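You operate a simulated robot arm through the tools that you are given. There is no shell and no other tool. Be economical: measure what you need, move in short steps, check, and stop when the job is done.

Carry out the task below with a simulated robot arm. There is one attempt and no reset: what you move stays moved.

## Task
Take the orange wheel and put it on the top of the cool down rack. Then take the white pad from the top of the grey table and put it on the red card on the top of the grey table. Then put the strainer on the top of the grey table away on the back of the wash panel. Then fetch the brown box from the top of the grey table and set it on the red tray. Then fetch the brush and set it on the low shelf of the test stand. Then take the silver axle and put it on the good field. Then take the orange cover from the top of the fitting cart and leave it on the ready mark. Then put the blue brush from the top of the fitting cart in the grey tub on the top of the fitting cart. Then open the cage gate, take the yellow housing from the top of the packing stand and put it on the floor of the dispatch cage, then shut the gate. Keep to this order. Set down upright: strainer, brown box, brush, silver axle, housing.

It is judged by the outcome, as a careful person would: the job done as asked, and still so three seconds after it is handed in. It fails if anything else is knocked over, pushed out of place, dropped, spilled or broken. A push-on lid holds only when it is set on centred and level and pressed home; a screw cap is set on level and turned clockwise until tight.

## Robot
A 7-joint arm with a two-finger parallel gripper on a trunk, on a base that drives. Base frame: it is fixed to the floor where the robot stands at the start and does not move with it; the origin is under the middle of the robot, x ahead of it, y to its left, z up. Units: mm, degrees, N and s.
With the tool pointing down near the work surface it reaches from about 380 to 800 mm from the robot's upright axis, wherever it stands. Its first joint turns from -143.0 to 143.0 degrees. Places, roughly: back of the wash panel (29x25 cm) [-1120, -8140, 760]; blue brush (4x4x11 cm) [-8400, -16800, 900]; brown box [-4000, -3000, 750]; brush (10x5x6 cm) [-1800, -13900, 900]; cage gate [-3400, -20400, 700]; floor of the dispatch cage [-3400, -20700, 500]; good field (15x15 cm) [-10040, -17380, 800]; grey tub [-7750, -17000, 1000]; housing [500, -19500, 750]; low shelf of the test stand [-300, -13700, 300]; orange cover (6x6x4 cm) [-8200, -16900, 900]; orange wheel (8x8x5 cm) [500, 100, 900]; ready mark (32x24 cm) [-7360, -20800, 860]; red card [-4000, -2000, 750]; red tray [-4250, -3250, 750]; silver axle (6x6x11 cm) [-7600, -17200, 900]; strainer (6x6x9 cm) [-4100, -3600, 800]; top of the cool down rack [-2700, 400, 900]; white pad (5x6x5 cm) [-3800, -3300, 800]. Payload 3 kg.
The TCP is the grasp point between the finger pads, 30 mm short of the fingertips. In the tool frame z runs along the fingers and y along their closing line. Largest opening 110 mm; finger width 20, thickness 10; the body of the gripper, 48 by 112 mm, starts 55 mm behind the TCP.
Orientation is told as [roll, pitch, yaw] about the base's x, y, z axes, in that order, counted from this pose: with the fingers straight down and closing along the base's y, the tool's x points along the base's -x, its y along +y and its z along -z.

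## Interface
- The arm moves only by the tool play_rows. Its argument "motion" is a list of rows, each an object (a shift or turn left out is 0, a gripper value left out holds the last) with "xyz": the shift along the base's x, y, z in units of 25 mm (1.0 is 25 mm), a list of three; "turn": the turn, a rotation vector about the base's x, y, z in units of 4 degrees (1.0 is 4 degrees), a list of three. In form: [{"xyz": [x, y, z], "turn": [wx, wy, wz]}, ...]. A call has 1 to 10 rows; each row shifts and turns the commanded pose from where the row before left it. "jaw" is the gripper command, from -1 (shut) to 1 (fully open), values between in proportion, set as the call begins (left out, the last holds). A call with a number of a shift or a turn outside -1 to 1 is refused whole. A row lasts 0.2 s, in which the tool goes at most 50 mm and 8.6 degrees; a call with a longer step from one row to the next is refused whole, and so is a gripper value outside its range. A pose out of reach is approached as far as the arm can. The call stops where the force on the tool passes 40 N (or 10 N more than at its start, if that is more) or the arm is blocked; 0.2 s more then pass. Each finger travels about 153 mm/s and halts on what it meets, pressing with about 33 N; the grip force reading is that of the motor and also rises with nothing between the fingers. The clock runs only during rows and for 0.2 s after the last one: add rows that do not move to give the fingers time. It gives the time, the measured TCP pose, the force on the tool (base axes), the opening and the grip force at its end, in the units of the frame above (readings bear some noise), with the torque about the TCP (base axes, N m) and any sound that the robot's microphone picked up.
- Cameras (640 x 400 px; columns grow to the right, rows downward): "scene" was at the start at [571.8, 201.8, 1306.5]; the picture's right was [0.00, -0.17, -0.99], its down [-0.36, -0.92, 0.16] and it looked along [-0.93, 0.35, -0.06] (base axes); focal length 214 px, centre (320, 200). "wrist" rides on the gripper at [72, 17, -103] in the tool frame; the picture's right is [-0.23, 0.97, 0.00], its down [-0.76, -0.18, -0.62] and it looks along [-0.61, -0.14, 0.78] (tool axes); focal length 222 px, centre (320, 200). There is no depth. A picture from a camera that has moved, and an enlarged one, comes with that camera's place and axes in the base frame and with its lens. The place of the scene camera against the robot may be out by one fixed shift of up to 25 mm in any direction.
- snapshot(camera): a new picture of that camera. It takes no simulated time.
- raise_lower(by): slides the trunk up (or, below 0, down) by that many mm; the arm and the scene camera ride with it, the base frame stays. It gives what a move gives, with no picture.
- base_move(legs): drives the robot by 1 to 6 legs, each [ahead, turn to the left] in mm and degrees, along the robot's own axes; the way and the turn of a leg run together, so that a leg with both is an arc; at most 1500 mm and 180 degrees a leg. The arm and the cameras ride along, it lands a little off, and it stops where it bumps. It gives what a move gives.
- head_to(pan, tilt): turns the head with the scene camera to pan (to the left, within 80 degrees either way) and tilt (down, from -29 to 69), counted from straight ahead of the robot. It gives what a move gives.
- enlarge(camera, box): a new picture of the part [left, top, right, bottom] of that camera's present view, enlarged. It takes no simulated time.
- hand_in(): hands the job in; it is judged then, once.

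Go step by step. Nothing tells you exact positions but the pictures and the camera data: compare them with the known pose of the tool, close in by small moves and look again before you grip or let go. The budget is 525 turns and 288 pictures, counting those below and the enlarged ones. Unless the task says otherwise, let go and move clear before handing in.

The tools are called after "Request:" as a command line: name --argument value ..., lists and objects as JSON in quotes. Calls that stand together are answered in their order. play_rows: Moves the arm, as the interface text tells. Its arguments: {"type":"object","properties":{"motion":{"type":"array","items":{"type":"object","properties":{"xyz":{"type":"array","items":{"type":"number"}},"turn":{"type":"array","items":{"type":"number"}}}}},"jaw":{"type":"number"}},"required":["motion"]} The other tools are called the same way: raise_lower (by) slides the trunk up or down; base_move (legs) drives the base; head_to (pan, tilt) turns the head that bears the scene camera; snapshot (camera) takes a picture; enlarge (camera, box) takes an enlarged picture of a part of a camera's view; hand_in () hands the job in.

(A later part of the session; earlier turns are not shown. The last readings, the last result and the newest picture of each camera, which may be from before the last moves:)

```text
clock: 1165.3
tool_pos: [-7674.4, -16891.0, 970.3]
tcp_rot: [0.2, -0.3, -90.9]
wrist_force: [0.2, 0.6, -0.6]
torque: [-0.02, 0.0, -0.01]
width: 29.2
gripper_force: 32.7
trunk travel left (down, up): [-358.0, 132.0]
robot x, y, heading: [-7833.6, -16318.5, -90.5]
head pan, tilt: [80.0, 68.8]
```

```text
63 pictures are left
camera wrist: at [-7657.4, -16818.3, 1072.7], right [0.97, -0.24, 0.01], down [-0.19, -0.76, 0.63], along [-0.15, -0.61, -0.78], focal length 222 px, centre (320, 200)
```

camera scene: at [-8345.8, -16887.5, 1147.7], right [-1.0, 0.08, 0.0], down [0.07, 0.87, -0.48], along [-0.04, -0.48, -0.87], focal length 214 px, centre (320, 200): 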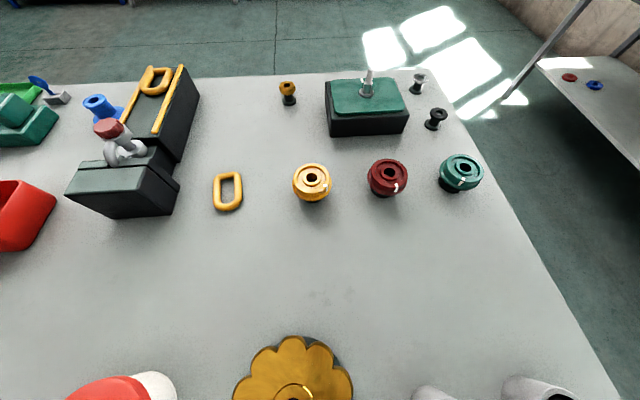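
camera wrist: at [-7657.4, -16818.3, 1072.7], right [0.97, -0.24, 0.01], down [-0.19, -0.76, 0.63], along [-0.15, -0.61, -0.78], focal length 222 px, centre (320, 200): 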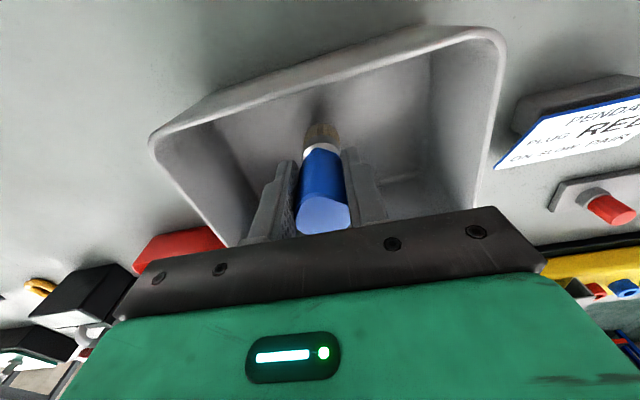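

Request:
play_rows --motion '[{"xyz": [0, 0, -0.3]}, {"xyz": [0, 0, -0.2]}, {"xyz": [0, 0, -0.15]}, {"xyz": [0, 0, -0.15]}]'

Request:
play_rows --motion '[{}, {}, {}]' --jaw 0.1

Request:
play_rows --motion '[{"xyz": [0, 0, 0.6]}, {"xyz": [0, 0, 1]}, {"xyz": [0, 0, 1]}, {"xyz": [0, 0, 1]}, {"xyz": [0, 0, 1]}, {"xyz": [0, 0, 1]}, {"xyz": [0, 0, 1]}]'

Request:
snapshot --camera "wrist"

```text
clock: 1166.3
tool_pos: [-7671.9, -16889.7, 951.2]
tcp_rot: [0.2, -0.4, -91.0]
wrist_force: [1.2, -1.1, 25.5]
torque: [-0.32, -0.07, -0.03]
width: 29.5
gripper_force: 32.7
trunk travel left (down, up): [-358.0, 132.0]
robot x, y, heading: [-7838.2, -16320.1, -90.3]
head pan, tilt: [80.0, 68.8]
```

```text
clock: 1167.1
tool_pos: [-7673.3, -16889.2, 949.5]
tcp_rot: [0.1, -0.2, -90.9]
wrist_force: [-0.4, -0.2, -0.1]
torque: [0.01, -0.03, 0.0]
width: 60.8
gripper_force: 0.1
trunk travel left (down, up): [-358.0, 132.0]
robot x, y, heading: [-7834.9, -16320.5, -90.6]
head pan, tilt: [80.0, 68.8]
```

```text
clock: 1168.7
tool_pos: [-7672.8, -16889.8, 1114.9]
tcp_rot: [0.3, -0.2, -91.1]
wrist_force: [0.2, -0.1, -0.6]
torque: [0.02, -0.02, -0.02]
width: 60.3
gripper_force: 0.1
trunk travel left (down, up): [-358.0, 132.0]
robot x, y, heading: [-7834.5, -16316.6, -90.3]
head pan, tilt: [80.0, 68.8]
```

```text
62 pictures are left
camera wrist: at [-7655.6, -16817.4, 1218.5], right [0.97, -0.24, 0.01], down [-0.19, -0.76, 0.63], along [-0.15, -0.61, -0.78], focal length 222 px, centre (320, 200)
```

wrist: 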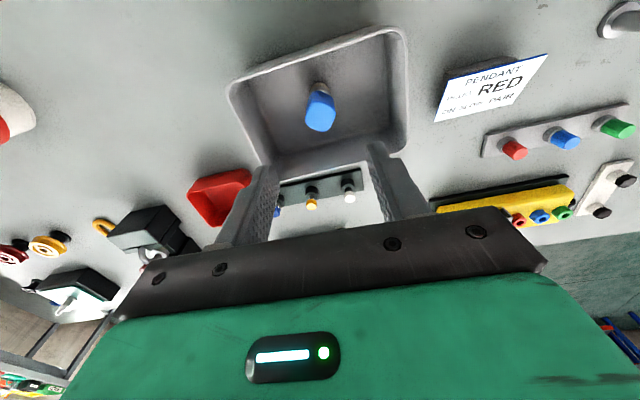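

The blue brush stands in the tub. Now the cage: I'll retract and go back east through the corridor, then south.

Request:
play_rows --motion '[{"xyz": [-0.8, 0.47, 0], "turn": [0, 0, -0.35]}, {"xyz": [-0.8, 0.47, 0], "turn": [0, 0, -0.35]}, {"xyz": [-0.8, 0.47, 0], "turn": [0, 0, -0.35]}, {"xyz": [-0.8, 0.47, 0], "turn": [0, 0, -0.35]}, {"xyz": [-0.8, 0.47, 0], "turn": [0, 0, -0.35]}, {"xyz": [-0.8, 0.47, 0], "turn": [0, 0, -0.35]}, {"xyz": [-0.8, 0.47, 0], "turn": [0, 0, -0.35]}, {"xyz": [-0.8, 0.47, 0], "turn": [0, 0, -0.35]}]'

Request:
head_to --pan 0 --tilt -29

Request:
base_move --legs '[[-450, 0]]'

Request:
base_move --legs '[[0, 90]]'

Request:
snapshot --camera "scene"

```text
clock: 1170.5
tool_pos: [-7832.1, -16793.2, 1115.8]
tcp_rot: [0.2, -0.4, -102.1]
wrist_force: [0.6, 0.1, -0.2]
torque: [0.03, 0.01, -0.02]
width: 60.6
gripper_force: 0.2
trunk travel left (down, up): [-358.0, 132.0]
robot x, y, heading: [-7834.0, -16318.8, -90.7]
head pan, tilt: [80.0, 68.8]
```

```text
clock: 1172.2
tool_pos: [-7832.3, -16793.8, 1115.7]
tcp_rot: [0.3, -0.3, -102.2]
wrist_force: [0.4, 0.1, 0.1]
torque: [0.02, -0.02, -0.01]
width: 60.4
gripper_force: 0.1
trunk travel left (down, up): [-358.0, 132.0]
robot x, y, heading: [-7836.9, -16320.0, -90.5]
head pan, tilt: [0.0, -28.6]
```

```text
clock: 1175.0
tool_pos: [-7827.7, -16338.7, 1114.0]
tcp_rot: [0.2, -0.3, -102.0]
wrist_force: [0.1, -0.2, 0.4]
torque: [0.0, -0.02, -0.02]
width: 60.6
gripper_force: 0.2
trunk travel left (down, up): [-358.0, 132.0]
robot x, y, heading: [-7836.3, -15865.0, -90.3]
head pan, tilt: [0.0, -28.6]
```

```text
clock: 1179.3
tool_pos: [-7356.2, -15863.3, 1114.9]
tcp_rot: [0.1, -0.3, -12.3]
wrist_force: [0.3, -0.6, 0.5]
torque: [0.03, 0.0, 0.04]
width: 60.4
gripper_force: 0.0
trunk travel left (down, up): [-358.0, 132.0]
robot x, y, heading: [-7833.1, -15924.9, -0.8]
head pan, tilt: [0.0, -28.6]
```

```text
61 pictures are left
camera scene: at [-7217.4, -15910.0, 1168.6], right [-0.21, -0.98, 0.0], down [-0.85, 0.19, -0.48], along [0.47, -0.1, -0.88], focal length 214 px, centre (320, 200)
```

scene: 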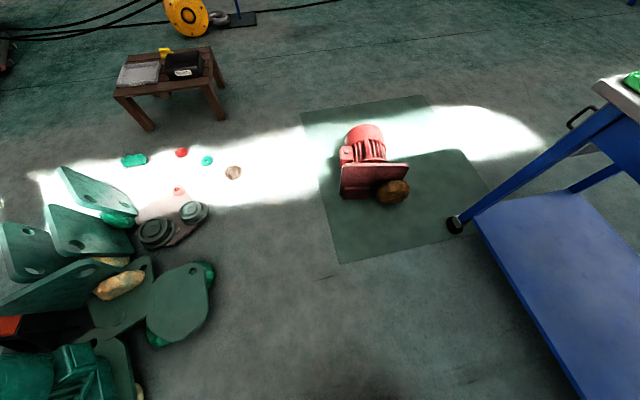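

Corridor centre is y≈-15835. Driving through.

Request:
base_move --legs '[[0, 4.4], [1400, 0]]'

Request:
base_move --legs '[[0, -6], [1250, 0]]'

Request:
base_move --legs '[[0, -75]]'

Request:
snapshot --camera "scene"

```text
clock: 1186.8
tool_pos: [-5952.9, -15717.2, 1116.2]
tcp_rot: [0.3, -0.4, -6.7]
wrist_force: [-0.6, 0.4, 0.0]
torque: [0.0, -0.02, 0.0]
width: 60.5
gripper_force: 0.0
trunk travel left (down, up): [-358.0, 132.0]
robot x, y, heading: [-6419.6, -15821.7, 4.4]
head pan, tilt: [0.0, -28.6]
```

```text
clock: 1193.6
tool_pos: [-4707.2, -15769.9, 1116.6]
tcp_rot: [0.2, -0.3, -11.4]
wrist_force: [-0.3, 0.1, -0.7]
torque: [0.0, -0.02, 0.0]
width: 60.5
gripper_force: 0.1
trunk travel left (down, up): [-358.0, 132.0]
robot x, y, heading: [-5184.0, -15836.8, 0.1]
head pan, tilt: [0.0, -28.6]
```

```text
clock: 1197.3
tool_pos: [-4996.2, -16282.0, 1117.2]
tcp_rot: [0.2, -0.3, -86.6]
wrist_force: [-0.3, 0.1, -1.1]
torque: [-0.03, -0.02, 0.0]
width: 60.2
gripper_force: 0.1
trunk travel left (down, up): [-358.0, 132.0]
robot x, y, heading: [-5132.7, -15829.0, -75.3]
head pan, tilt: [0.0, -28.6]
```

```text
60 pictures are left
camera scene: at [-4994.7, -16447.1, 1169.8], right [-1.0, -0.06, 0.0], down [-0.05, 0.87, -0.48], along [0.03, -0.48, -0.88], focal length 214 px, centre (320, 200)
```

scene: 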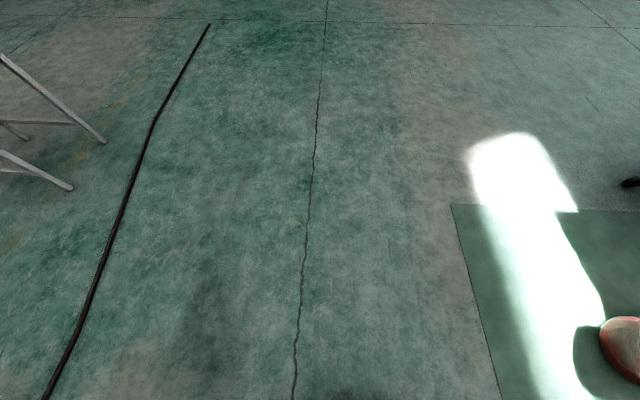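

Request:
base_move --legs '[[1250, 0], [1150, 0]]'

Request:
snapshot --camera "scene"

```text
clock: 1209.2
tool_pos: [-4375.1, -18625.4, 1118.4]
tcp_rot: [0.2, -0.3, -86.0]
wrist_force: [-0.1, 0.7, -0.7]
torque: [0.0, 0.04, 0.01]
width: 60.4
gripper_force: 0.1
trunk travel left (down, up): [-358.0, 132.0]
robot x, y, heading: [-4519.6, -18173.5, -74.6]
head pan, tilt: [0.0, -28.6]
```

```text
59 pictures are left
camera scene: at [-4371.7, -18789.3, 1170.3], right [-1.0, -0.07, 0.0], down [-0.06, 0.87, -0.48], along [0.04, -0.48, -0.88], focal length 214 px, centre (320, 200)
```

scene: 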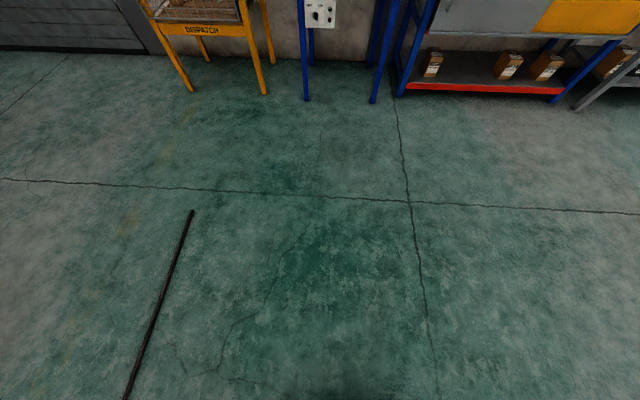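

The yellow DISPATCH cage stands at x -3770..-3130, front y≈-20420. I'll drive in front of it.

Request:
base_move --legs '[[0, 20], [1000, 0], [620, 0]]'

Request:
base_move --legs '[[0, -36]]'

Request:
snapshot --camera "scene"

```text
clock: 1218.6
tool_pos: [-3251.6, -19853.9, 1117.0]
tcp_rot: [0.2, -0.3, -64.5]
wrist_force: [-0.3, 0.1, -0.1]
torque: [0.05, -0.01, -0.03]
width: 60.5
gripper_force: 0.0
trunk travel left (down, up): [-358.0, 132.0]
robot x, y, heading: [-3551.4, -19483.1, -52.8]
head pan, tilt: [0.0, -28.6]
```

```text
clock: 1220.8
tool_pos: [-3526.7, -19960.0, 1118.3]
tcp_rot: [0.2, -0.4, -100.5]
wrist_force: [0.2, 0.0, 0.2]
torque: [-0.04, -0.01, -0.01]
width: 60.4
gripper_force: 0.1
trunk travel left (down, up): [-358.0, 132.0]
robot x, y, heading: [-3529.6, -19484.3, -88.8]
head pan, tilt: [0.0, -28.6]
```

```text
58 pictures are left
camera scene: at [-3561.8, -20122.1, 1171.2], right [-0.98, 0.18, 0.0], down [0.16, 0.86, -0.48], along [-0.08, -0.48, -0.88], focal length 214 px, centre (320, 200)
```

scene: 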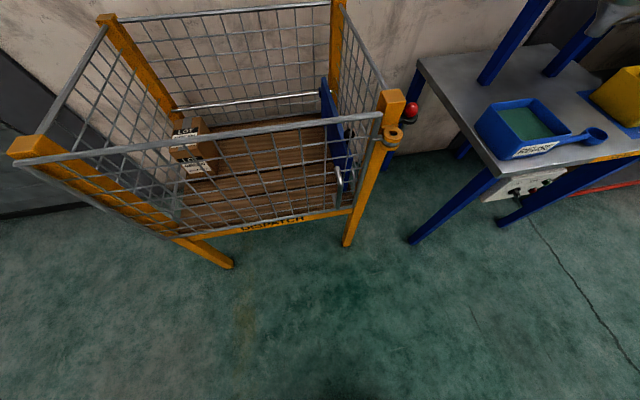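

The cage is a mesh box, open on top, its front being the gate with a handle near the right post. Let me look closely at the gate's handle and hinges.

Request:
enlarge --camera "scene" --box '[290, 80, 430, 168]'

Request:
enlarge --camera "scene" --box '[290, 130, 430, 250]'

Request:
enlarge --camera "scene" --box '[0, 110, 240, 260]'

```text
4.55 times, centred on (360, 124) of scene
camera zoom: at [-3561.8, -20122.1, 1171.2], right [-0.98, 0.18, 0.0], down [0.16, 0.86, -0.48], along [-0.08, -0.48, -0.88], focal length 975 px, centre (138, 546)
```

zoom: 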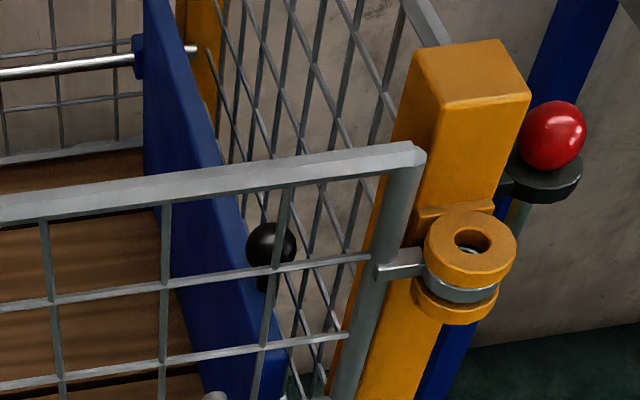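

```text
3.33 times, centred on (360, 190) of scene
camera zoom: at [-3561.8, -20122.1, 1171.2], right [-0.98, 0.18, 0.0], down [0.16, 0.86, -0.48], along [-0.08, -0.48, -0.88], focal length 715 px, centre (187, 233)
```

zoom: 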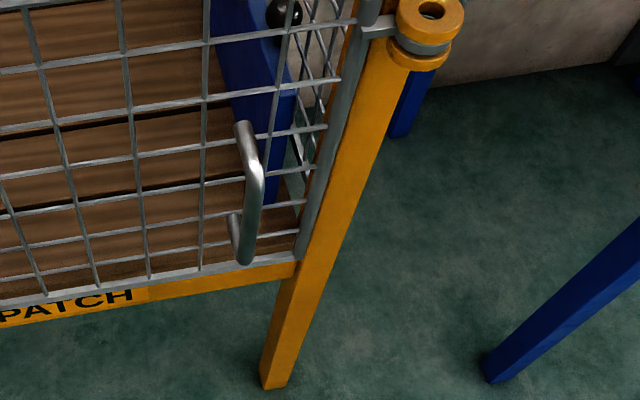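

```text
2.67 times, centred on (120, 185) of scene
camera zoom: at [-3561.8, -20122.1, 1171.2], right [-0.98, 0.18, 0.0], down [0.16, 0.86, -0.48], along [-0.08, -0.48, -0.88], focal length 572 px, centre (853, 240)
```

zoom: 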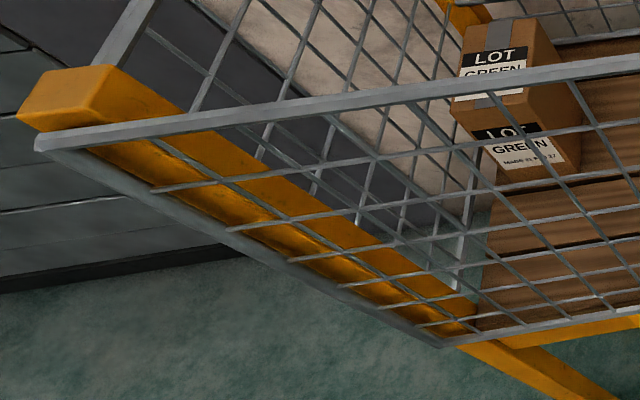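

The gate seems hinged at the right post (x≈-3750), so its free left end should swing out towards me. I'll take a stance to the east, outside its sweep, and pull the top rail near its left end.

Request:
base_move --legs '[[0, 47], [760, 0]]'

Request:
base_move --legs '[[0, -55]]'

Request:
base_move --legs '[[0, -52]]'

Request:
snapshot --camera "scene"

```text
clock: 1227.1
tool_pos: [-2621.3, -20325.0, 1117.9]
tcp_rot: [0.2, -0.3, -54.3]
wrist_force: [0.3, -0.2, 0.2]
torque: [-0.02, -0.03, 0.01]
width: 60.3
gripper_force: 0.1
trunk travel left (down, up): [-358.0, 132.0]
robot x, y, heading: [-2962.2, -19994.2, -42.8]
head pan, tilt: [0.0, -28.6]
```

```text
clock: 1230.0
tool_pos: [-3031.7, -20459.3, 1119.2]
tcp_rot: [0.3, -0.4, -108.9]
wrist_force: [0.0, 0.0, -0.3]
torque: [-0.04, 0.01, 0.01]
width: 60.4
gripper_force: 0.0
trunk travel left (down, up): [-358.0, 132.0]
robot x, y, heading: [-2928.7, -19997.1, -96.4]
head pan, tilt: [0.0, -28.6]
```

```text
clock: 1232.7
tool_pos: [-3356.4, -20204.8, 1120.5]
tcp_rot: [0.3, -0.2, -159.9]
wrist_force: [0.4, 0.1, -0.6]
torque: [-0.01, 0.03, -0.01]
width: 60.8
gripper_force: 0.0
trunk travel left (down, up): [-358.0, 132.0]
robot x, y, heading: [-2912.7, -20025.0, -147.9]
head pan, tilt: [0.0, -28.6]
```

```text
54 pictures are left
camera scene: at [-3503.8, -20271.8, 1172.7], right [-0.34, 0.94, 0.0], down [0.82, 0.3, -0.48], along [-0.45, -0.17, -0.88], focal length 214 px, centre (320, 200)
```

scene: 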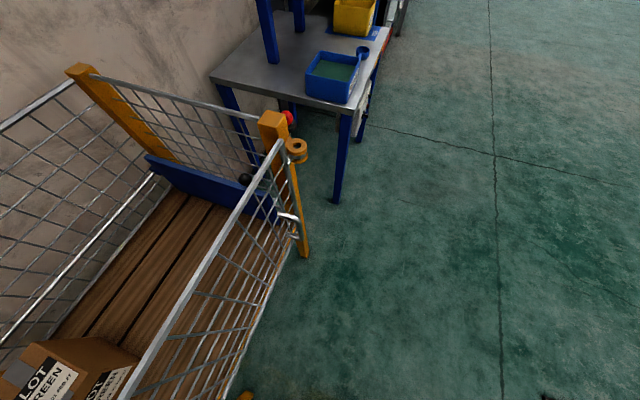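

I'll use closed fingers as a hook: reach over the rail near its left end, lower inside, and pull outward.

Request:
play_rows --motion '[{"xyz": [0.6, -0.9, 0], "turn": [0, 0, 0.5]}, {"xyz": [0.6, -0.98, 0], "turn": [0, 0, 0.5]}, {"xyz": [0.6, -0.98, 0], "turn": [0, 0, 0.5]}, {"xyz": [0.6, -0.98, 0], "turn": [0, 0, 0.5]}, {"xyz": [0.6, -0.98, 0], "turn": [0, 0, 0.5]}, {"xyz": [0.6, -0.98, 0], "turn": [0, 0, 0.5]}, {"xyz": [0.6, -0.98, 0], "turn": [0, 0, 0.5]}, {"xyz": [0.6, -0.98, 0], "turn": [0, 0, 0.5]}, {"xyz": [0.6, -0.98, 0], "turn": [0, 0, 0.5]}, {"xyz": [0.6, -0.98, 0], "turn": [0, 0, 0.5]}]' --jaw -1

Request:
play_rows --motion '[{"xyz": [0.4, -0.98, 0], "turn": [0, 0, 0.5]}, {"xyz": [0, 0, -1]}, {"xyz": [0, 0, -1]}, {"xyz": [0, 0, -1]}]'

Request:
snapshot --camera "wrist"

```text
clock: 1234.9
tool_pos: [-3207.2, -20448.3, 1120.6]
tcp_rot: [0.4, -0.3, -139.9]
wrist_force: [-0.4, -0.3, 0.0]
torque: [-0.06, -0.02, 0.0]
width: 0.2
gripper_force: 33.5
trunk travel left (down, up): [-358.0, 132.0]
robot x, y, heading: [-2911.6, -20021.0, -147.4]
head pan, tilt: [0.0, -28.6]
```

```text
clock: 1235.9
tool_pos: [-3196.5, -20473.2, 1043.9]
tcp_rot: [0.4, -0.3, -137.7]
wrist_force: [0.3, 0.0, 0.8]
torque: [0.01, -0.01, 0.01]
width: 0.0
gripper_force: 33.0
trunk travel left (down, up): [-358.0, 132.0]
robot x, y, heading: [-2915.3, -20023.5, -147.7]
head pan, tilt: [0.0, -28.6]
```

```text
53 pictures are left
camera wrist: at [-3132.7, -20435.8, 1148.0], right [0.49, -0.87, 0.01], down [-0.68, -0.37, 0.63], along [-0.54, -0.31, -0.78], focal length 222 px, centre (320, 200)
```

wrist: 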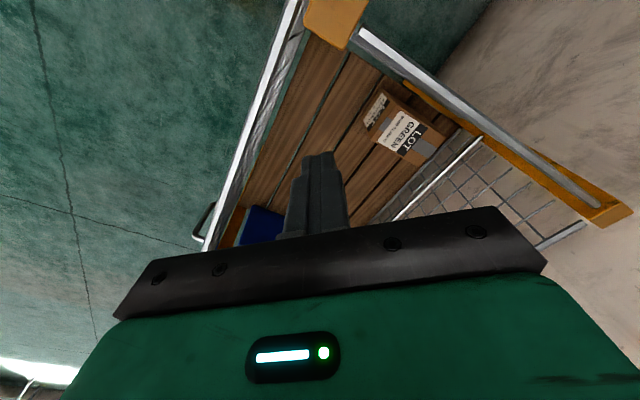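

Fingers are about 60 mm inside the rail (rail y≈-20414). Lowering and then pulling outward gently.

Request:
play_rows --motion '[{"xyz": [0, 0, -1]}, {"xyz": [0, 0, -1]}, {"xyz": [0, 0, -1]}, {"xyz": [0, 0, -1]}, {"xyz": [0, 0, -1]}, {"xyz": [0, 0, -1]}, {"xyz": [0, 0, -0.8]}]'

Request:
play_rows --motion '[{"xyz": [0, 0.6, 0]}, {"xyz": [0, 0.6, 0]}, {"xyz": [0, 0.6, 0]}, {"xyz": [0, 0.6, 0]}, {"xyz": [0, 0.6, 0]}, {"xyz": [-0.05, 0.6, 0]}, {"xyz": [-0.05, 0.6, 0]}, {"xyz": [-0.05, 0.6, 0]}]'

Request:
snapshot --camera "wrist"

```text
clock: 1237.5
tool_pos: [-3196.6, -20472.7, 875.8]
tcp_rot: [0.3, -0.3, -137.8]
wrist_force: [-0.3, 0.1, 0.4]
torque: [-0.02, 0.0, 0.02]
width: 0.0
gripper_force: 32.8
trunk travel left (down, up): [-358.0, 132.0]
robot x, y, heading: [-2912.5, -20022.1, -147.4]
head pan, tilt: [0.0, -28.6]
```

```text
clock: 1239.3
tool_pos: [-3199.9, -20353.8, 876.1]
tcp_rot: [0.4, -0.4, -137.9]
wrist_force: [-0.1, -0.6, 0.4]
torque: [0.01, 0.02, 0.01]
width: 0.0
gripper_force: 33.2
trunk travel left (down, up): [-358.0, 132.0]
robot x, y, heading: [-2911.0, -20021.0, -147.3]
head pan, tilt: [0.0, -28.6]
```

```text
52 pictures are left
camera wrist: at [-3136.1, -20316.0, 979.4], right [0.49, -0.87, 0.01], down [-0.68, -0.38, 0.63], along [-0.55, -0.31, -0.78], focal length 222 px, centre (320, 200)
```

wrist: 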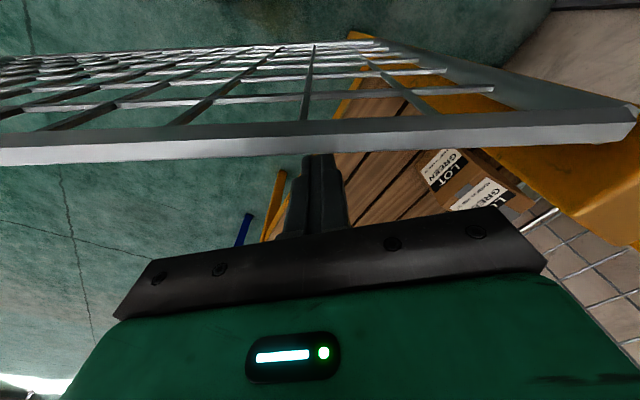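

It swung easily: the gate is hinged at the left (east) post and is now open about 58°. I'll raise the arm out and fetch the housing near (500, -19500).

Request:
play_rows --motion '[{"xyz": [0, -0.2, 1]}, {"xyz": [0, 0, 1]}, {"xyz": [0, 0, 1]}, {"xyz": [0, 0, 1]}, {"xyz": [0, 0, 1]}, {"xyz": [0, 0, 1]}, {"xyz": [0, 0, 1]}, {"xyz": [0, 0, 1]}, {"xyz": [0, 0, 1]}, {"xyz": [-0.2, -0.5, 1]}]'

Request:
base_move --legs '[[-300, 0]]'

Request:
base_move --legs '[[0, 75]]'

Request:
base_move --legs '[[0, 77]]'

Request:
snapshot --camera "scene"

```text
clock: 1241.5
tool_pos: [-3203.1, -20369.3, 1125.5]
tcp_rot: [0.3, -0.2, -137.8]
wrist_force: [-0.9, -0.3, 0.5]
torque: [-0.01, 0.0, -0.01]
width: 0.2
gripper_force: 33.1
trunk travel left (down, up): [-358.0, 132.0]
robot x, y, heading: [-2912.3, -20015.6, -147.7]
head pan, tilt: [0.0, -28.6]
```

```text
clock: 1243.6
tool_pos: [-2947.0, -20207.0, 1126.2]
tcp_rot: [0.4, -0.2, -137.9]
wrist_force: [0.4, 0.2, -0.2]
torque: [0.03, -0.02, -0.01]
width: 0.3
gripper_force: 33.3
trunk travel left (down, up): [-358.0, 132.0]
robot x, y, heading: [-2655.0, -19860.4, -147.8]
head pan, tilt: [0.0, -28.6]
```

```text
clock: 1247.3
tool_pos: [-2392.8, -20225.1, 1125.9]
tcp_rot: [0.2, -0.3, -62.6]
wrist_force: [0.2, 0.8, -0.1]
torque: [-0.04, 0.0, -0.01]
width: 0.2
gripper_force: 33.2
trunk travel left (down, up): [-358.0, 132.0]
robot x, y, heading: [-2703.0, -19868.6, -72.6]
head pan, tilt: [0.0, -28.6]
```

```text
clock: 1251.2
tool_pos: [-2286.6, -19648.5, 1127.2]
tcp_rot: [0.1, 0.1, 14.4]
wrist_force: [0.4, 1.5, -1.4]
torque: [-0.11, 0.01, 0.04]
width: 0.1
gripper_force: 32.5
trunk travel left (down, up): [-358.0, 132.0]
robot x, y, heading: [-2701.4, -19918.0, 3.5]
head pan, tilt: [0.0, -28.6]
stopped in leg 1: the robot was blocked; the commanded pose is now the measured one
```

```text
51 pictures are left
camera scene: at [-2148.1, -19626.2, 1179.0], right [0.25, -0.97, 0.0], down [-0.85, -0.22, -0.48], along [0.46, 0.12, -0.88], focal length 214 px, centre (320, 200)
```

scene: 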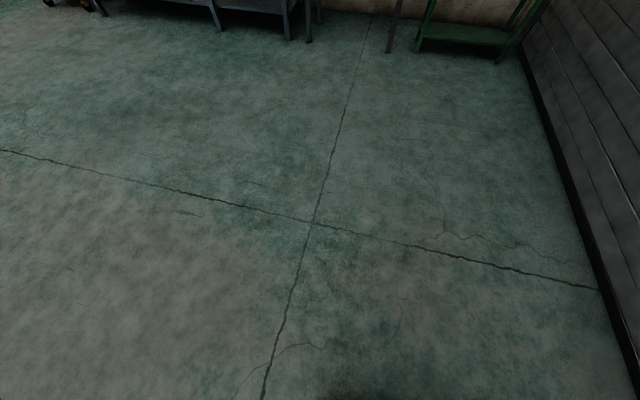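

The packing stand should be the one at x≈330+, y -18860..-19720. Driving there.

Request:
base_move --legs '[[0, 6], [1400, 0], [1150, 0]]'

Request:
base_move --legs '[[0, -8]]'

Request:
snapshot --camera "scene"

```text
clock: 1264.3
tool_pos: [227.6, -19199.6, 1127.2]
tcp_rot: [0.1, -0.1, 20.3]
wrist_force: [-0.7, 0.9, -0.1]
torque: [-0.01, -0.01, -0.03]
width: 0.0
gripper_force: 32.9
trunk travel left (down, up): [-358.0, 132.0]
robot x, y, heading: [-156.9, -19510.3, 9.4]
head pan, tilt: [0.0, -28.6]
```

```text
clock: 1265.3
tool_pos: [267.7, -19257.5, 1129.0]
tcp_rot: [0.3, -0.1, 12.2]
wrist_force: [-0.2, -0.2, -0.8]
torque: [-0.02, -0.04, 0.02]
width: 0.0
gripper_force: 32.8
trunk travel left (down, up): [-358.0, 132.0]
robot x, y, heading: [-156.9, -19503.5, 1.3]
head pan, tilt: [0.0, -28.6]
```

```text
50 pictures are left
camera scene: at [407.1, -19239.9, 1180.4], right [0.21, -0.98, 0.0], down [-0.86, -0.18, -0.48], along [0.47, 0.11, -0.88], focal length 214 px, centre (320, 200)
```

scene: 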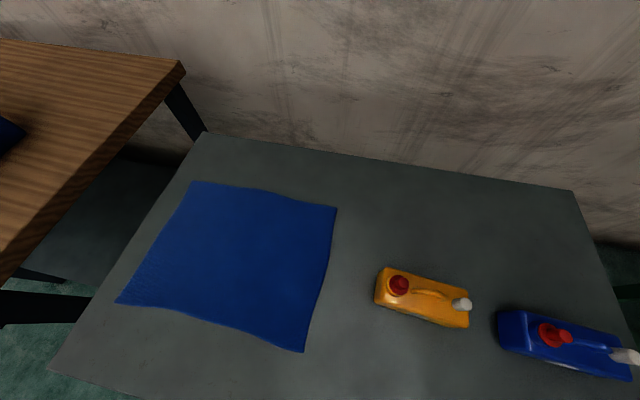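

The yellow housing (red cap, white spout) lies at about (482, -19400), long side along y. I'll drive closer and bring the tool over it with the jaws closing along x.

Request:
base_move --legs '[[130, 0]]'

Request:
play_rows --motion '[{"xyz": [0.35, -0.6, 0], "turn": [0, 0, -0.98]}, {"xyz": [0.35, -0.6, 0], "turn": [0, 0, -0.98]}, {"xyz": [0.35, -0.6, 0], "turn": [0, 0, -0.98]}, {"xyz": [0.35, -0.6, 0], "turn": [0, 0, -0.98]}, {"xyz": [0.35, -0.6, 0], "turn": [0, 0, -0.98]}, {"xyz": [0.35, -0.6, 0], "turn": [0, 0, -0.98]}, {"xyz": [0.35, -0.6, 0], "turn": [0, 0, -0.98]}, {"xyz": [0.35, -0.6, 0], "turn": [0, 0, -0.98]}, {"xyz": [0.35, -0.6, 0], "turn": [0, 0, -0.98]}, {"xyz": [0.2, -0.4, 0], "turn": [0, 0, -0.98]}]' --jaw 1

Request:
play_rows --motion '[{"turn": [0, 0, -0.98]}, {"turn": [0, 0, -0.98]}, {"turn": [0, 0, -0.98]}, {"turn": [0, 0, -0.98]}, {"turn": [0, 0, -0.98]}, {"turn": [0, 0, -0.98]}, {"turn": [0, 0, -0.98]}, {"turn": [0, 0, -0.98]}, {"turn": [0, 0, -0.98]}, {"turn": [0, 0, -0.98]}]'

Request:
play_rows --motion '[{"xyz": [0, 0, -1], "turn": [0, 0, -0.98]}, {"xyz": [0, 0, -1], "turn": [0, 0, -0.98]}, {"xyz": [0, 0, -1], "turn": [0, 0, -0.98]}, {"xyz": [0, 0, -1], "turn": [0, 0, -0.98]}, {"xyz": [0, 0, -1], "turn": [0, 0, -0.98]}, {"xyz": [0, 0, -1], "turn": [0, 0, -0.7]}]'

Request:
snapshot --camera "wrist"

```text
clock: 1266.6
tool_pos: [394.5, -19251.5, 1128.3]
tcp_rot: [0.1, 0.0, 12.6]
wrist_force: [-0.4, 0.0, 0.3]
torque: [0.0, -0.06, 0.0]
width: 0.0
gripper_force: 33.2
trunk travel left (down, up): [-358.0, 132.0]
robot x, y, heading: [-24.6, -19501.3, 1.8]
head pan, tilt: [0.0, -28.6]
```

```text
clock: 1268.8
tool_pos: [480.8, -19397.5, 1128.9]
tcp_rot: [0.2, -0.1, -26.8]
wrist_force: [0.3, 0.4, 0.1]
torque: [-0.01, -0.02, 0.0]
width: 110.2
gripper_force: 0.2
trunk travel left (down, up): [-358.0, 132.0]
robot x, y, heading: [-19.5, -19499.8, 1.4]
head pan, tilt: [0.0, -28.6]
```

```text
clock: 1271.0
tool_pos: [478.9, -19396.3, 1128.8]
tcp_rot: [0.2, -0.1, -65.9]
wrist_force: [-0.3, -0.4, 0.0]
torque: [-0.04, -0.04, -0.01]
width: 109.9
gripper_force: 0.2
trunk travel left (down, up): [-358.0, 132.0]
robot x, y, heading: [-24.6, -19500.9, 1.6]
head pan, tilt: [0.0, -28.6]
```

```text
clock: 1272.4
tool_pos: [480.3, -19397.4, 979.3]
tcp_rot: [0.3, -0.1, -88.3]
wrist_force: [0.1, 0.1, -0.3]
torque: [0.01, 0.01, -0.02]
width: 110.0
gripper_force: 0.0
trunk travel left (down, up): [-358.0, 132.0]
robot x, y, heading: [-25.7, -19503.1, 1.6]
head pan, tilt: [0.0, -28.6]
```

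```text
49 pictures are left
camera wrist: at [493.3, -19322.7, 1082.4], right [0.98, -0.2, 0.0], down [-0.16, -0.77, 0.62], along [-0.12, -0.61, -0.78], focal length 222 px, centre (320, 200)
```

wrist: 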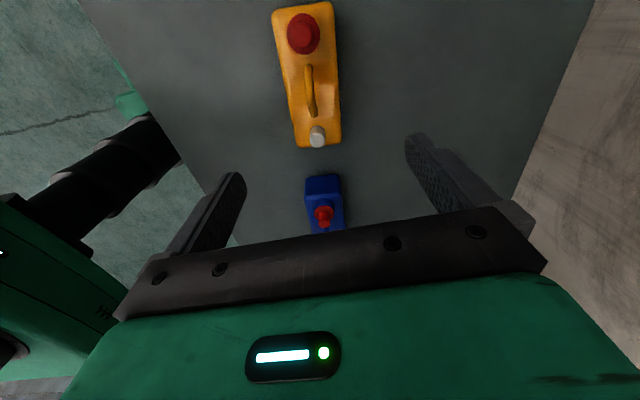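

The housing is about 53 mm wide (x) and 140 mm long, centred near (471, -19360), top z≈826. I'll shift over it and come lower for a check.

Request:
play_rows --motion '[{"xyz": [-0.18, 0.75, -0.6]}, {"xyz": [-0.18, 0.75, -0.6]}, {"xyz": [0, 0, -0.8]}, {"xyz": [0, 0, -0.6]}]' --jaw 0.6

Request:
snapshot --camera "wrist"

```text
clock: 1273.4
tool_pos: [472.3, -19358.6, 913.4]
tcp_rot: [0.1, -0.2, -88.2]
wrist_force: [0.7, -0.6, -0.1]
torque: [0.05, -0.03, 0.03]
width: 88.2
gripper_force: 0.1
trunk travel left (down, up): [-358.0, 132.0]
robot x, y, heading: [-25.2, -19499.7, 1.7]
head pan, tilt: [0.0, -28.6]
```

```text
48 pictures are left
camera wrist: at [485.4, -19284.8, 1016.5], right [0.98, -0.2, 0.0], down [-0.16, -0.76, 0.62], along [-0.12, -0.61, -0.78], focal length 222 px, centre (320, 200)
```

wrist: 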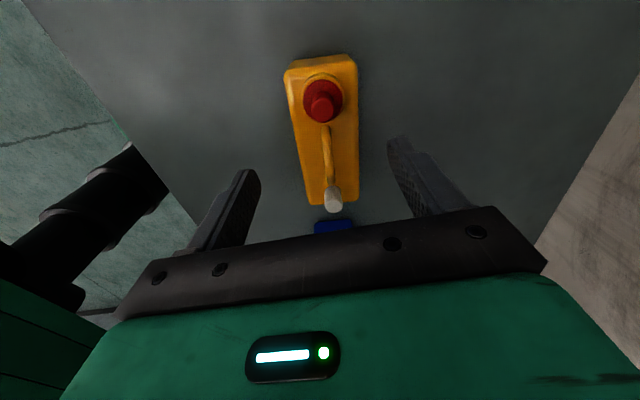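

6 mm to +x, otherwise centred. Lowering to z 802 and gripping.

Request:
play_rows --motion '[{"xyz": [0.24, 0, -0.8]}, {"xyz": [0, 0, -1]}, {"xyz": [0, 0, -1]}, {"xyz": [0, 0, -1]}, {"xyz": [0, 0, -0.6]}, {}]'

Request:
snapshot --camera "wrist"

```text
clock: 1274.5
tool_pos: [480.5, -19360.3, 819.9]
tcp_rot: [0.5, -0.1, -88.4]
wrist_force: [-7.8, -2.9, 19.2]
torque: [-0.13, -0.39, -0.14]
width: 88.1
gripper_force: 0.1
trunk travel left (down, up): [-358.0, 132.0]
robot x, y, heading: [-23.7, -19503.2, 1.7]
head pan, tilt: [0.0, -28.6]
stopped in row 5: the force on the tool passed its limit at 66 N (the readings are from after the stop); the commanded pose is now the measured one
```

```text
47 pictures are left
camera wrist: at [491.7, -19285.5, 923.7], right [0.98, -0.2, 0.01], down [-0.16, -0.77, 0.62], along [-0.12, -0.61, -0.78], focal length 222 px, centre (320, 200)
```

wrist: 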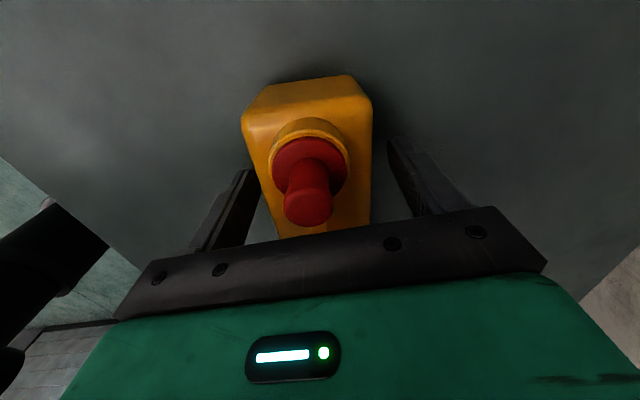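

The fingertips have reached the table (z≈789). I'll rise 3 mm and close on the body.

Request:
play_rows --motion '[{"xyz": [0, 0, 0.14]}, {}]'

Request:
play_rows --motion '[{}, {}, {}]' --jaw -1

Request:
play_rows --motion '[{"xyz": [0, 0, 0.3]}, {"xyz": [0, 0, 0.8]}, {"xyz": [0, 0, 1]}, {"xyz": [0, 0, 1]}]'

Request:
snapshot --camera "wrist"

```text
clock: 1275.1
tool_pos: [480.1, -19359.2, 821.7]
tcp_rot: [0.5, -0.2, -88.2]
wrist_force: [0.1, -0.2, -0.7]
torque: [0.03, -0.02, 0.0]
width: 88.0
gripper_force: 0.0
trunk travel left (down, up): [-358.0, 132.0]
robot x, y, heading: [-23.8, -19501.4, 1.6]
head pan, tilt: [0.0, -28.6]
```

```text
clock: 1275.9
tool_pos: [480.6, -19358.7, 822.0]
tcp_rot: [0.5, -0.2, -88.3]
wrist_force: [-0.6, 1.1, 1.7]
torque: [-0.01, 0.24, -0.14]
width: 57.0
gripper_force: 33.0
trunk travel left (down, up): [-358.0, 132.0]
robot x, y, heading: [-25.5, -19497.7, 1.7]
head pan, tilt: [0.0, -28.6]
```

```text
clock: 1276.9
tool_pos: [481.1, -19360.3, 899.9]
tcp_rot: [0.5, -0.1, -88.2]
wrist_force: [-0.3, -0.5, -4.7]
torque: [0.07, 0.01, -0.03]
width: 55.8
gripper_force: 32.8
trunk travel left (down, up): [-358.0, 132.0]
robot x, y, heading: [-24.1, -19500.5, 2.0]
head pan, tilt: [0.0, -28.6]
```

```text
46 pictures are left
camera wrist: at [493.2, -19285.9, 1004.0], right [0.98, -0.2, 0.01], down [-0.16, -0.77, 0.62], along [-0.12, -0.61, -0.78], focal length 222 px, centre (320, 200)
```

wrist: 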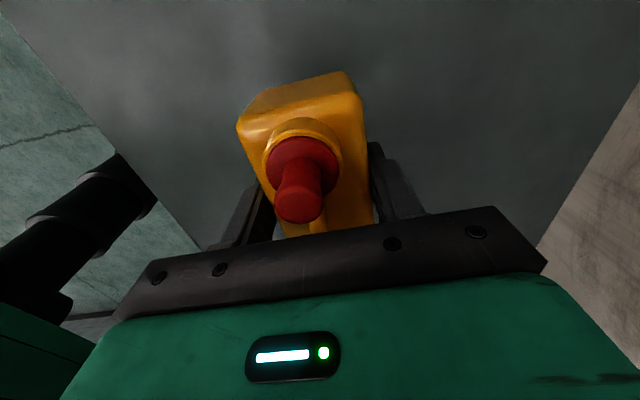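

Held at 56 mm, about 5 N; base 33 mm below the TCP. I'll lift, park the head, and carry it to the cage.

Request:
head_to --pan 80 --tilt 69

Request:
play_rows --motion '[{"xyz": [0, 0, 1]}, {"xyz": [0, 0, 1]}, {"xyz": [0, 0, 1]}]'

Request:
base_move --legs '[[-250, 0]]'

Request:
base_move --legs '[[0, 88]]'

Request:
base_move --legs '[[0, 89]]'

Request:
snapshot --camera "wrist"

```text
clock: 1278.6
tool_pos: [479.4, -19359.8, 899.7]
tcp_rot: [0.4, -0.1, -88.3]
wrist_force: [-0.4, 0.6, -4.9]
torque: [0.03, 0.01, -0.03]
width: 55.7
gripper_force: 32.7
trunk travel left (down, up): [-358.0, 132.0]
robot x, y, heading: [-25.7, -19501.6, 1.7]
head pan, tilt: [80.0, 68.8]
```

```text
clock: 1279.4
tool_pos: [481.8, -19359.0, 974.3]
tcp_rot: [0.5, -0.1, -88.3]
wrist_force: [0.1, 0.1, -5.7]
torque: [0.08, 0.0, -0.01]
width: 56.1
gripper_force: 32.8
trunk travel left (down, up): [-358.0, 132.0]
robot x, y, heading: [-25.4, -19500.6, 1.6]
head pan, tilt: [80.0, 68.8]
```

```text
clock: 1281.3
tool_pos: [225.3, -19365.6, 974.3]
tcp_rot: [0.5, -0.1, -88.2]
wrist_force: [0.0, 0.0, -5.5]
torque: [0.1, 0.03, -0.01]
width: 55.7
gripper_force: 33.2
trunk travel left (down, up): [-358.0, 132.0]
robot x, y, heading: [-280.7, -19509.1, 1.9]
head pan, tilt: [80.0, 68.8]
```

```text
clock: 1285.1
tool_pos: [-366.3, -18982.6, 975.9]
tcp_rot: [0.5, -0.2, -4.7]
wrist_force: [-2.5, -0.6, -5.4]
torque: [-0.02, -0.06, 0.03]
width: 55.7
gripper_force: 32.6
trunk travel left (down, up): [-358.0, 132.0]
robot x, y, heading: [-217.0, -19509.5, 87.1]
head pan, tilt: [80.0, 68.8]
stopped in leg 1: the robot was blocked; the commanded pose is now the measured one
```

```text
clock: 1288.9
tool_pos: [-763.6, -19586.3, 974.5]
tcp_rot: [0.4, -0.2, 77.3]
wrist_force: [-0.7, -2.7, -5.4]
torque: [0.07, 0.06, 0.03]
width: 55.8
gripper_force: 33.8
trunk travel left (down, up): [-358.0, 132.0]
robot x, y, heading: [-209.3, -19447.4, 171.0]
head pan, tilt: [80.0, 68.8]
stopped in leg 1: the robot was blocked; the commanded pose is now the measured one
```

```text
45 pictures are left
camera wrist: at [-796.2, -19652.3, 1078.2], right [-0.9, 0.44, 0.01], down [0.34, 0.7, 0.62], along [0.27, 0.56, -0.78], focal length 222 px, centre (320, 200)
```

wrist: 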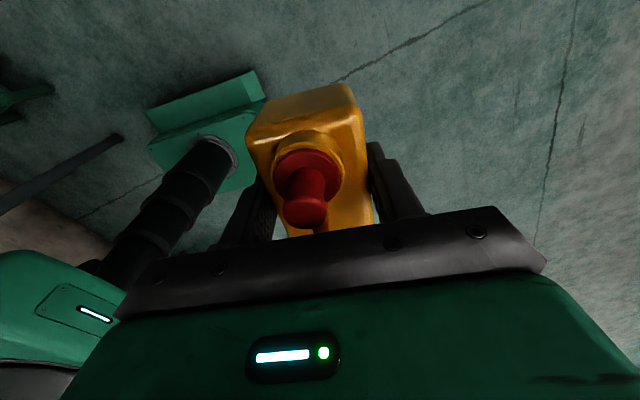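

Stable. Driving west.

Request:
base_move --legs '[[0, 9], [1450, 0], [1450, 0], [560, 0]]'

Request:
base_move --legs '[[0, 89]]'

Request:
snapshot --camera "wrist"

```text
clock: 1306.5
tool_pos: [-4212.8, -19657.3, 975.2]
tcp_rot: [0.4, -0.2, 86.7]
wrist_force: [0.9, -0.9, -5.5]
torque: [-0.03, -0.01, -0.02]
width: 55.5
gripper_force: 32.8
trunk travel left (down, up): [-358.0, 132.0]
robot x, y, heading: [-3685.7, -19433.1, -179.5]
head pan, tilt: [80.0, 68.8]
```

```text
clock: 1310.3
tool_pos: [-3528.0, -19989.3, 975.1]
tcp_rot: [0.5, -0.2, 169.3]
wrist_force: [2.9, 0.9, -5.5]
torque: [-0.06, 0.03, -0.06]
width: 56.1
gripper_force: 33.3
trunk travel left (down, up): [-358.0, 132.0]
robot x, y, heading: [-3752.3, -19429.2, -95.0]
head pan, tilt: [80.0, 68.8]
stopped in leg 1: the robot was blocked; the commanded pose is now the measured one
```

```text
44 pictures are left
camera wrist: at [-3461.3, -20018.4, 1079.4], right [-0.4, -0.91, 0.01], down [-0.71, 0.32, 0.62], along [-0.57, 0.25, -0.78], focal length 222 px, centre (320, 200)
```

wrist: 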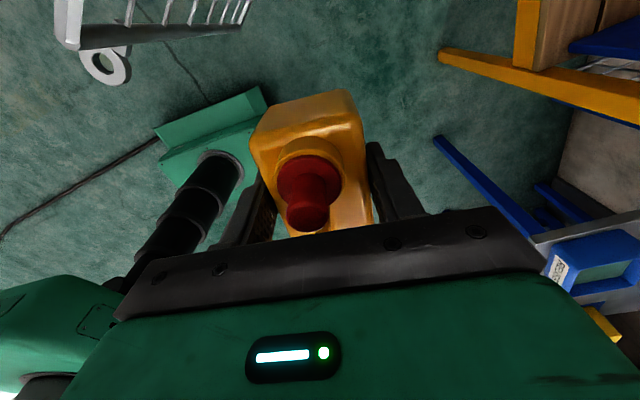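

The gate stands open by about 63°, its free end near (-3394, -19870). I'll straighten and drive in over it, keeping the housing above rail height.

Request:
base_move --legs '[[0, 4], [620, 0]]'

Request:
snapshot --camera "wrist"

```text
clock: 1314.3
tool_pos: [-3504.7, -20597.8, 976.6]
tcp_rot: [0.4, -0.1, 173.0]
wrist_force: [0.4, -1.3, -5.3]
torque: [0.01, -0.12, 0.0]
width: 55.9
gripper_force: 33.0
trunk travel left (down, up): [-358.0, 132.0]
robot x, y, heading: [-3761.9, -20048.8, -90.7]
head pan, tilt: [80.0, 68.8]
```

```text
43 pictures are left
camera wrist: at [-3436.3, -20621.5, 1080.2], right [-0.34, -0.94, 0.01], down [-0.73, 0.27, 0.62], along [-0.59, 0.21, -0.78], focal length 222 px, centre (320, 200)
```

wrist: 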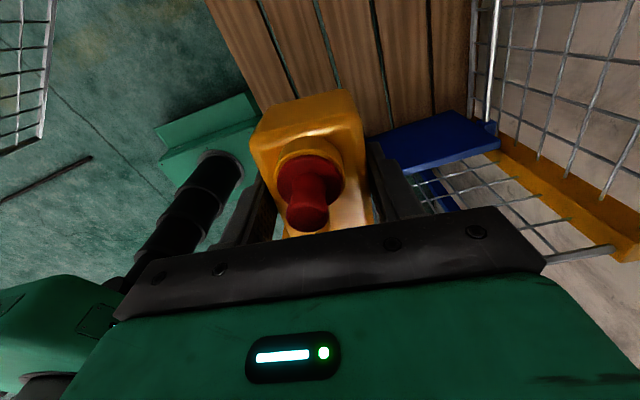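

Over the cage floor. I'll shift 50 mm to +x and lower the trunk.

Request:
play_rows --motion '[{"xyz": [0.7, -0.2, 0]}, {"xyz": [0.7, -0.2, 0]}, {"xyz": [0.7, -0.2, 0]}]'

Request:
raise_lower --by -340

Request:
snapshot --camera "wrist"

```text
clock: 1315.1
tool_pos: [-3452.1, -20612.8, 977.1]
tcp_rot: [0.4, 0.1, 173.1]
wrist_force: [-0.1, 0.6, -4.0]
torque: [-0.01, -0.15, -0.01]
width: 55.8
gripper_force: 32.4
trunk travel left (down, up): [-358.0, 132.0]
robot x, y, heading: [-3762.4, -20053.1, -91.0]
head pan, tilt: [80.0, 68.8]
```

```text
clock: 1318.4
tool_pos: [-3453.4, -20612.3, 637.6]
tcp_rot: [0.5, -0.1, 173.0]
wrist_force: [0.1, 0.1, -5.1]
torque: [-0.06, -0.16, -0.01]
width: 55.7
gripper_force: 33.4
trunk travel left (down, up): [-18.0, 472.0]
robot x, y, heading: [-3760.2, -20048.1, -91.0]
head pan, tilt: [80.0, 68.8]
```

```text
42 pictures are left
camera wrist: at [-3384.1, -20636.1, 741.3], right [-0.34, -0.94, 0.01], down [-0.73, 0.27, 0.62], along [-0.59, 0.21, -0.78], focal length 222 px, centre (320, 200)
```

wrist: 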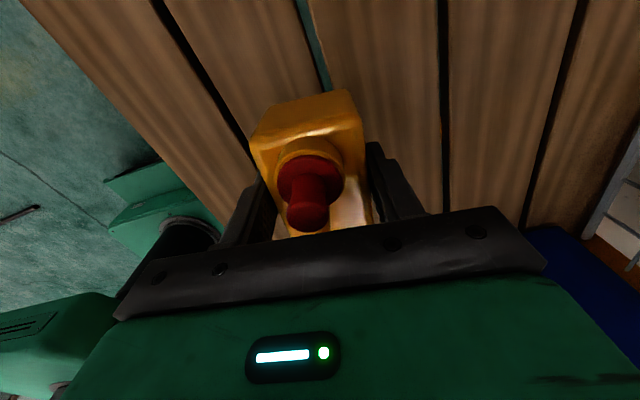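

Clear floor below. Lowering to contact.

Request:
play_rows --motion '[{"xyz": [0, 0, -0.9]}, {"xyz": [0, 0, -0.9]}, {"xyz": [0, 0, -0.8]}, {"xyz": [0, 0, -0.5]}, {"xyz": [0, 0, -0.3]}]'

Request:
play_rows --motion '[{"xyz": [0, 0, -0.2]}, {"xyz": [0, 0, -0.15]}, {"xyz": [0, 0, -0.15]}, {"xyz": [0, 0, -0.15]}]'

```text
clock: 1319.6
tool_pos: [-3450.5, -20613.4, 559.3]
tcp_rot: [0.8, 0.2, 173.0]
wrist_force: [-1.3, 4.2, 13.9]
torque: [0.81, 1.32, -0.29]
width: 55.7
gripper_force: 33.5
trunk travel left (down, up): [-18.0, 472.0]
robot x, y, heading: [-3760.7, -20051.2, -91.0]
head pan, tilt: [80.0, 68.8]
stopped in row 5: the force on the tool passed its limit at 43 N (the readings are from after the stop); the commanded pose is now the measured one
```

```text
clock: 1320.0
tool_pos: [-3451.5, -20613.9, 560.4]
tcp_rot: [1.0, 0.1, 173.0]
wrist_force: [-0.8, 2.8, 18.1]
torque: [0.99, 1.78, -0.25]
width: 55.7
gripper_force: 32.5
trunk travel left (down, up): [-18.0, 472.0]
robot x, y, heading: [-3758.9, -20048.8, -91.0]
head pan, tilt: [80.0, 68.8]
stopped in row 1: the force on the tool passed its limit at 48 N (the readings are from after the stop); the commanded pose is now the measured one
```

Contact at z 560, but at one corner. Let me look before letting go.

Request:
snapshot --camera "wrist"

Request:
snapshot --camera "scene"

```text
41 pictures are left
camera wrist: at [-3382.5, -20637.2, 663.8], right [-0.34, -0.94, 0.01], down [-0.74, 0.28, 0.62], along [-0.58, 0.2, -0.79], focal length 222 px, centre (320, 200)
```

wrist: 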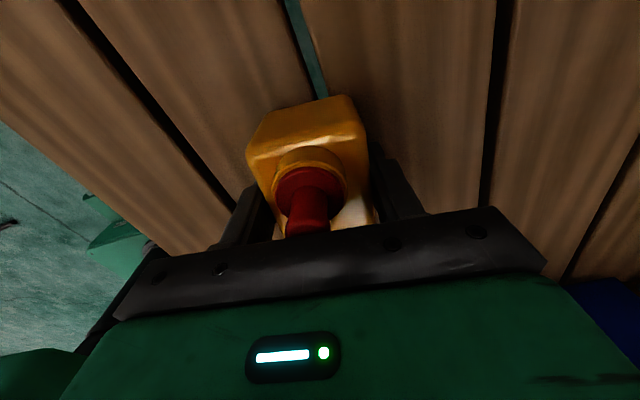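

```text
40 pictures are left
camera scene: at [-3475.1, -20680.3, 670.1], right [0.02, 0.16, -0.99], down [0.47, 0.87, 0.15], along [0.88, -0.47, -0.05], focal length 214 px, centre (320, 200)
```

scene: 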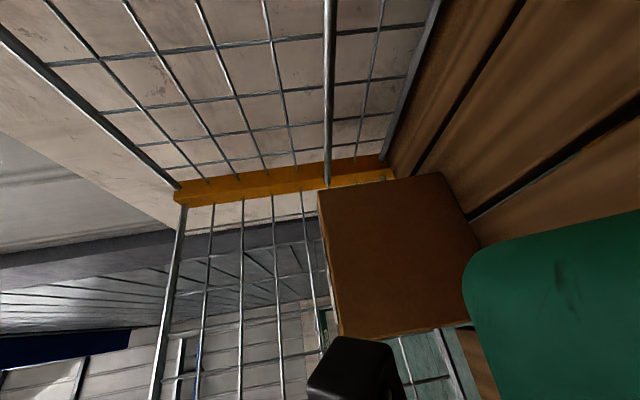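

The far (-x) end touches first, so the housing is slightly pitched in the grip. I'll rotate the tool about y by a few degrees to level it, then recheck the contact.

Request:
play_rows --motion '[{"xyz": [0, 0, 0.1]}, {"turn": [0, 0.5, 0]}, {"turn": [0, 0.5, 0]}, {"xyz": [0, 0, -0.15]}, {"xyz": [0, 0, -0.15]}]'

Request:
play_rows --motion '[{"xyz": [0, 0, -0.1]}, {"xyz": [0, 0, -0.1]}, {"xyz": [0, 0, -0.1]}]'

```text
clock: 1321.1
tool_pos: [-3451.0, -20615.1, 557.8]
tcp_rot: [1.5, -3.6, 172.9]
wrist_force: [-3.0, 2.5, 21.2]
torque: [0.64, -1.06, 0.19]
width: 56.1
gripper_force: 32.9
trunk travel left (down, up): [-18.0, 472.0]
robot x, y, heading: [-3759.3, -20050.0, -91.1]
head pan, tilt: [80.0, 68.8]
stopped in row 5: the force on the tool passed its limit at 44 N (the readings are from after the stop); the commanded pose is now the measured one
```

```text
clock: 1321.6
tool_pos: [-3450.5, -20615.3, 557.8]
tcp_rot: [1.7, -3.5, 172.8]
wrist_force: [-0.9, 3.8, 20.0]
torque: [0.77, -0.14, -0.07]
width: 56.0
gripper_force: 32.9
trunk travel left (down, up): [-18.0, 472.0]
robot x, y, heading: [-3758.5, -20050.3, -90.9]
head pan, tilt: [80.0, 68.8]
stopped in row 2: the force on the tool passed its limit at 47 N (the readings are from after the stop); the commanded pose is now the measured one
```

Level now. Releasing and rising straight up.

Request:
play_rows --motion '[{}, {}, {}]' --jaw 0.7

Request:
play_rows --motion '[{"xyz": [0, 0, 0.5]}, {"xyz": [0, 0, 0.8], "turn": [-0.2, -0.45, 0]}, {"xyz": [0, 0, 1], "turn": [-0.2, -0.45, 0]}, {"xyz": [0, 0, 1]}, {"xyz": [0, 0, 1]}, {"xyz": [0, 0, 1]}]'

Request:
snapshot --camera "wrist"

```text
clock: 1322.4
tool_pos: [-3450.4, -20615.6, 557.1]
tcp_rot: [1.5, -3.6, 172.9]
wrist_force: [-0.7, -3.1, 22.3]
torque: [0.07, -0.48, -0.05]
width: 93.6
gripper_force: 0.1
trunk travel left (down, up): [-18.0, 472.0]
robot x, y, heading: [-3761.5, -20050.5, -91.0]
head pan, tilt: [80.0, 68.8]
```

```text
clock: 1323.8
tool_pos: [-3451.4, -20615.8, 686.8]
tcp_rot: [2.6, 0.2, 172.8]
wrist_force: [-0.1, 0.5, 0.6]
torque: [0.0, 0.04, 0.01]
width: 93.6
gripper_force: 0.1
trunk travel left (down, up): [-18.0, 472.0]
robot x, y, heading: [-3761.9, -20054.3, -91.0]
head pan, tilt: [80.0, 68.8]
```

```text
39 pictures are left
camera wrist: at [-3383.4, -20636.7, 792.1], right [-0.35, -0.94, 0.04], down [-0.73, 0.3, 0.61], along [-0.59, 0.18, -0.79], focal length 222 px, centre (320, 200)
```

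wrist: 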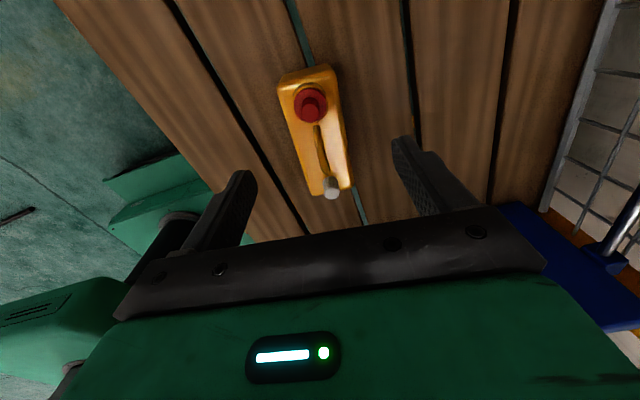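

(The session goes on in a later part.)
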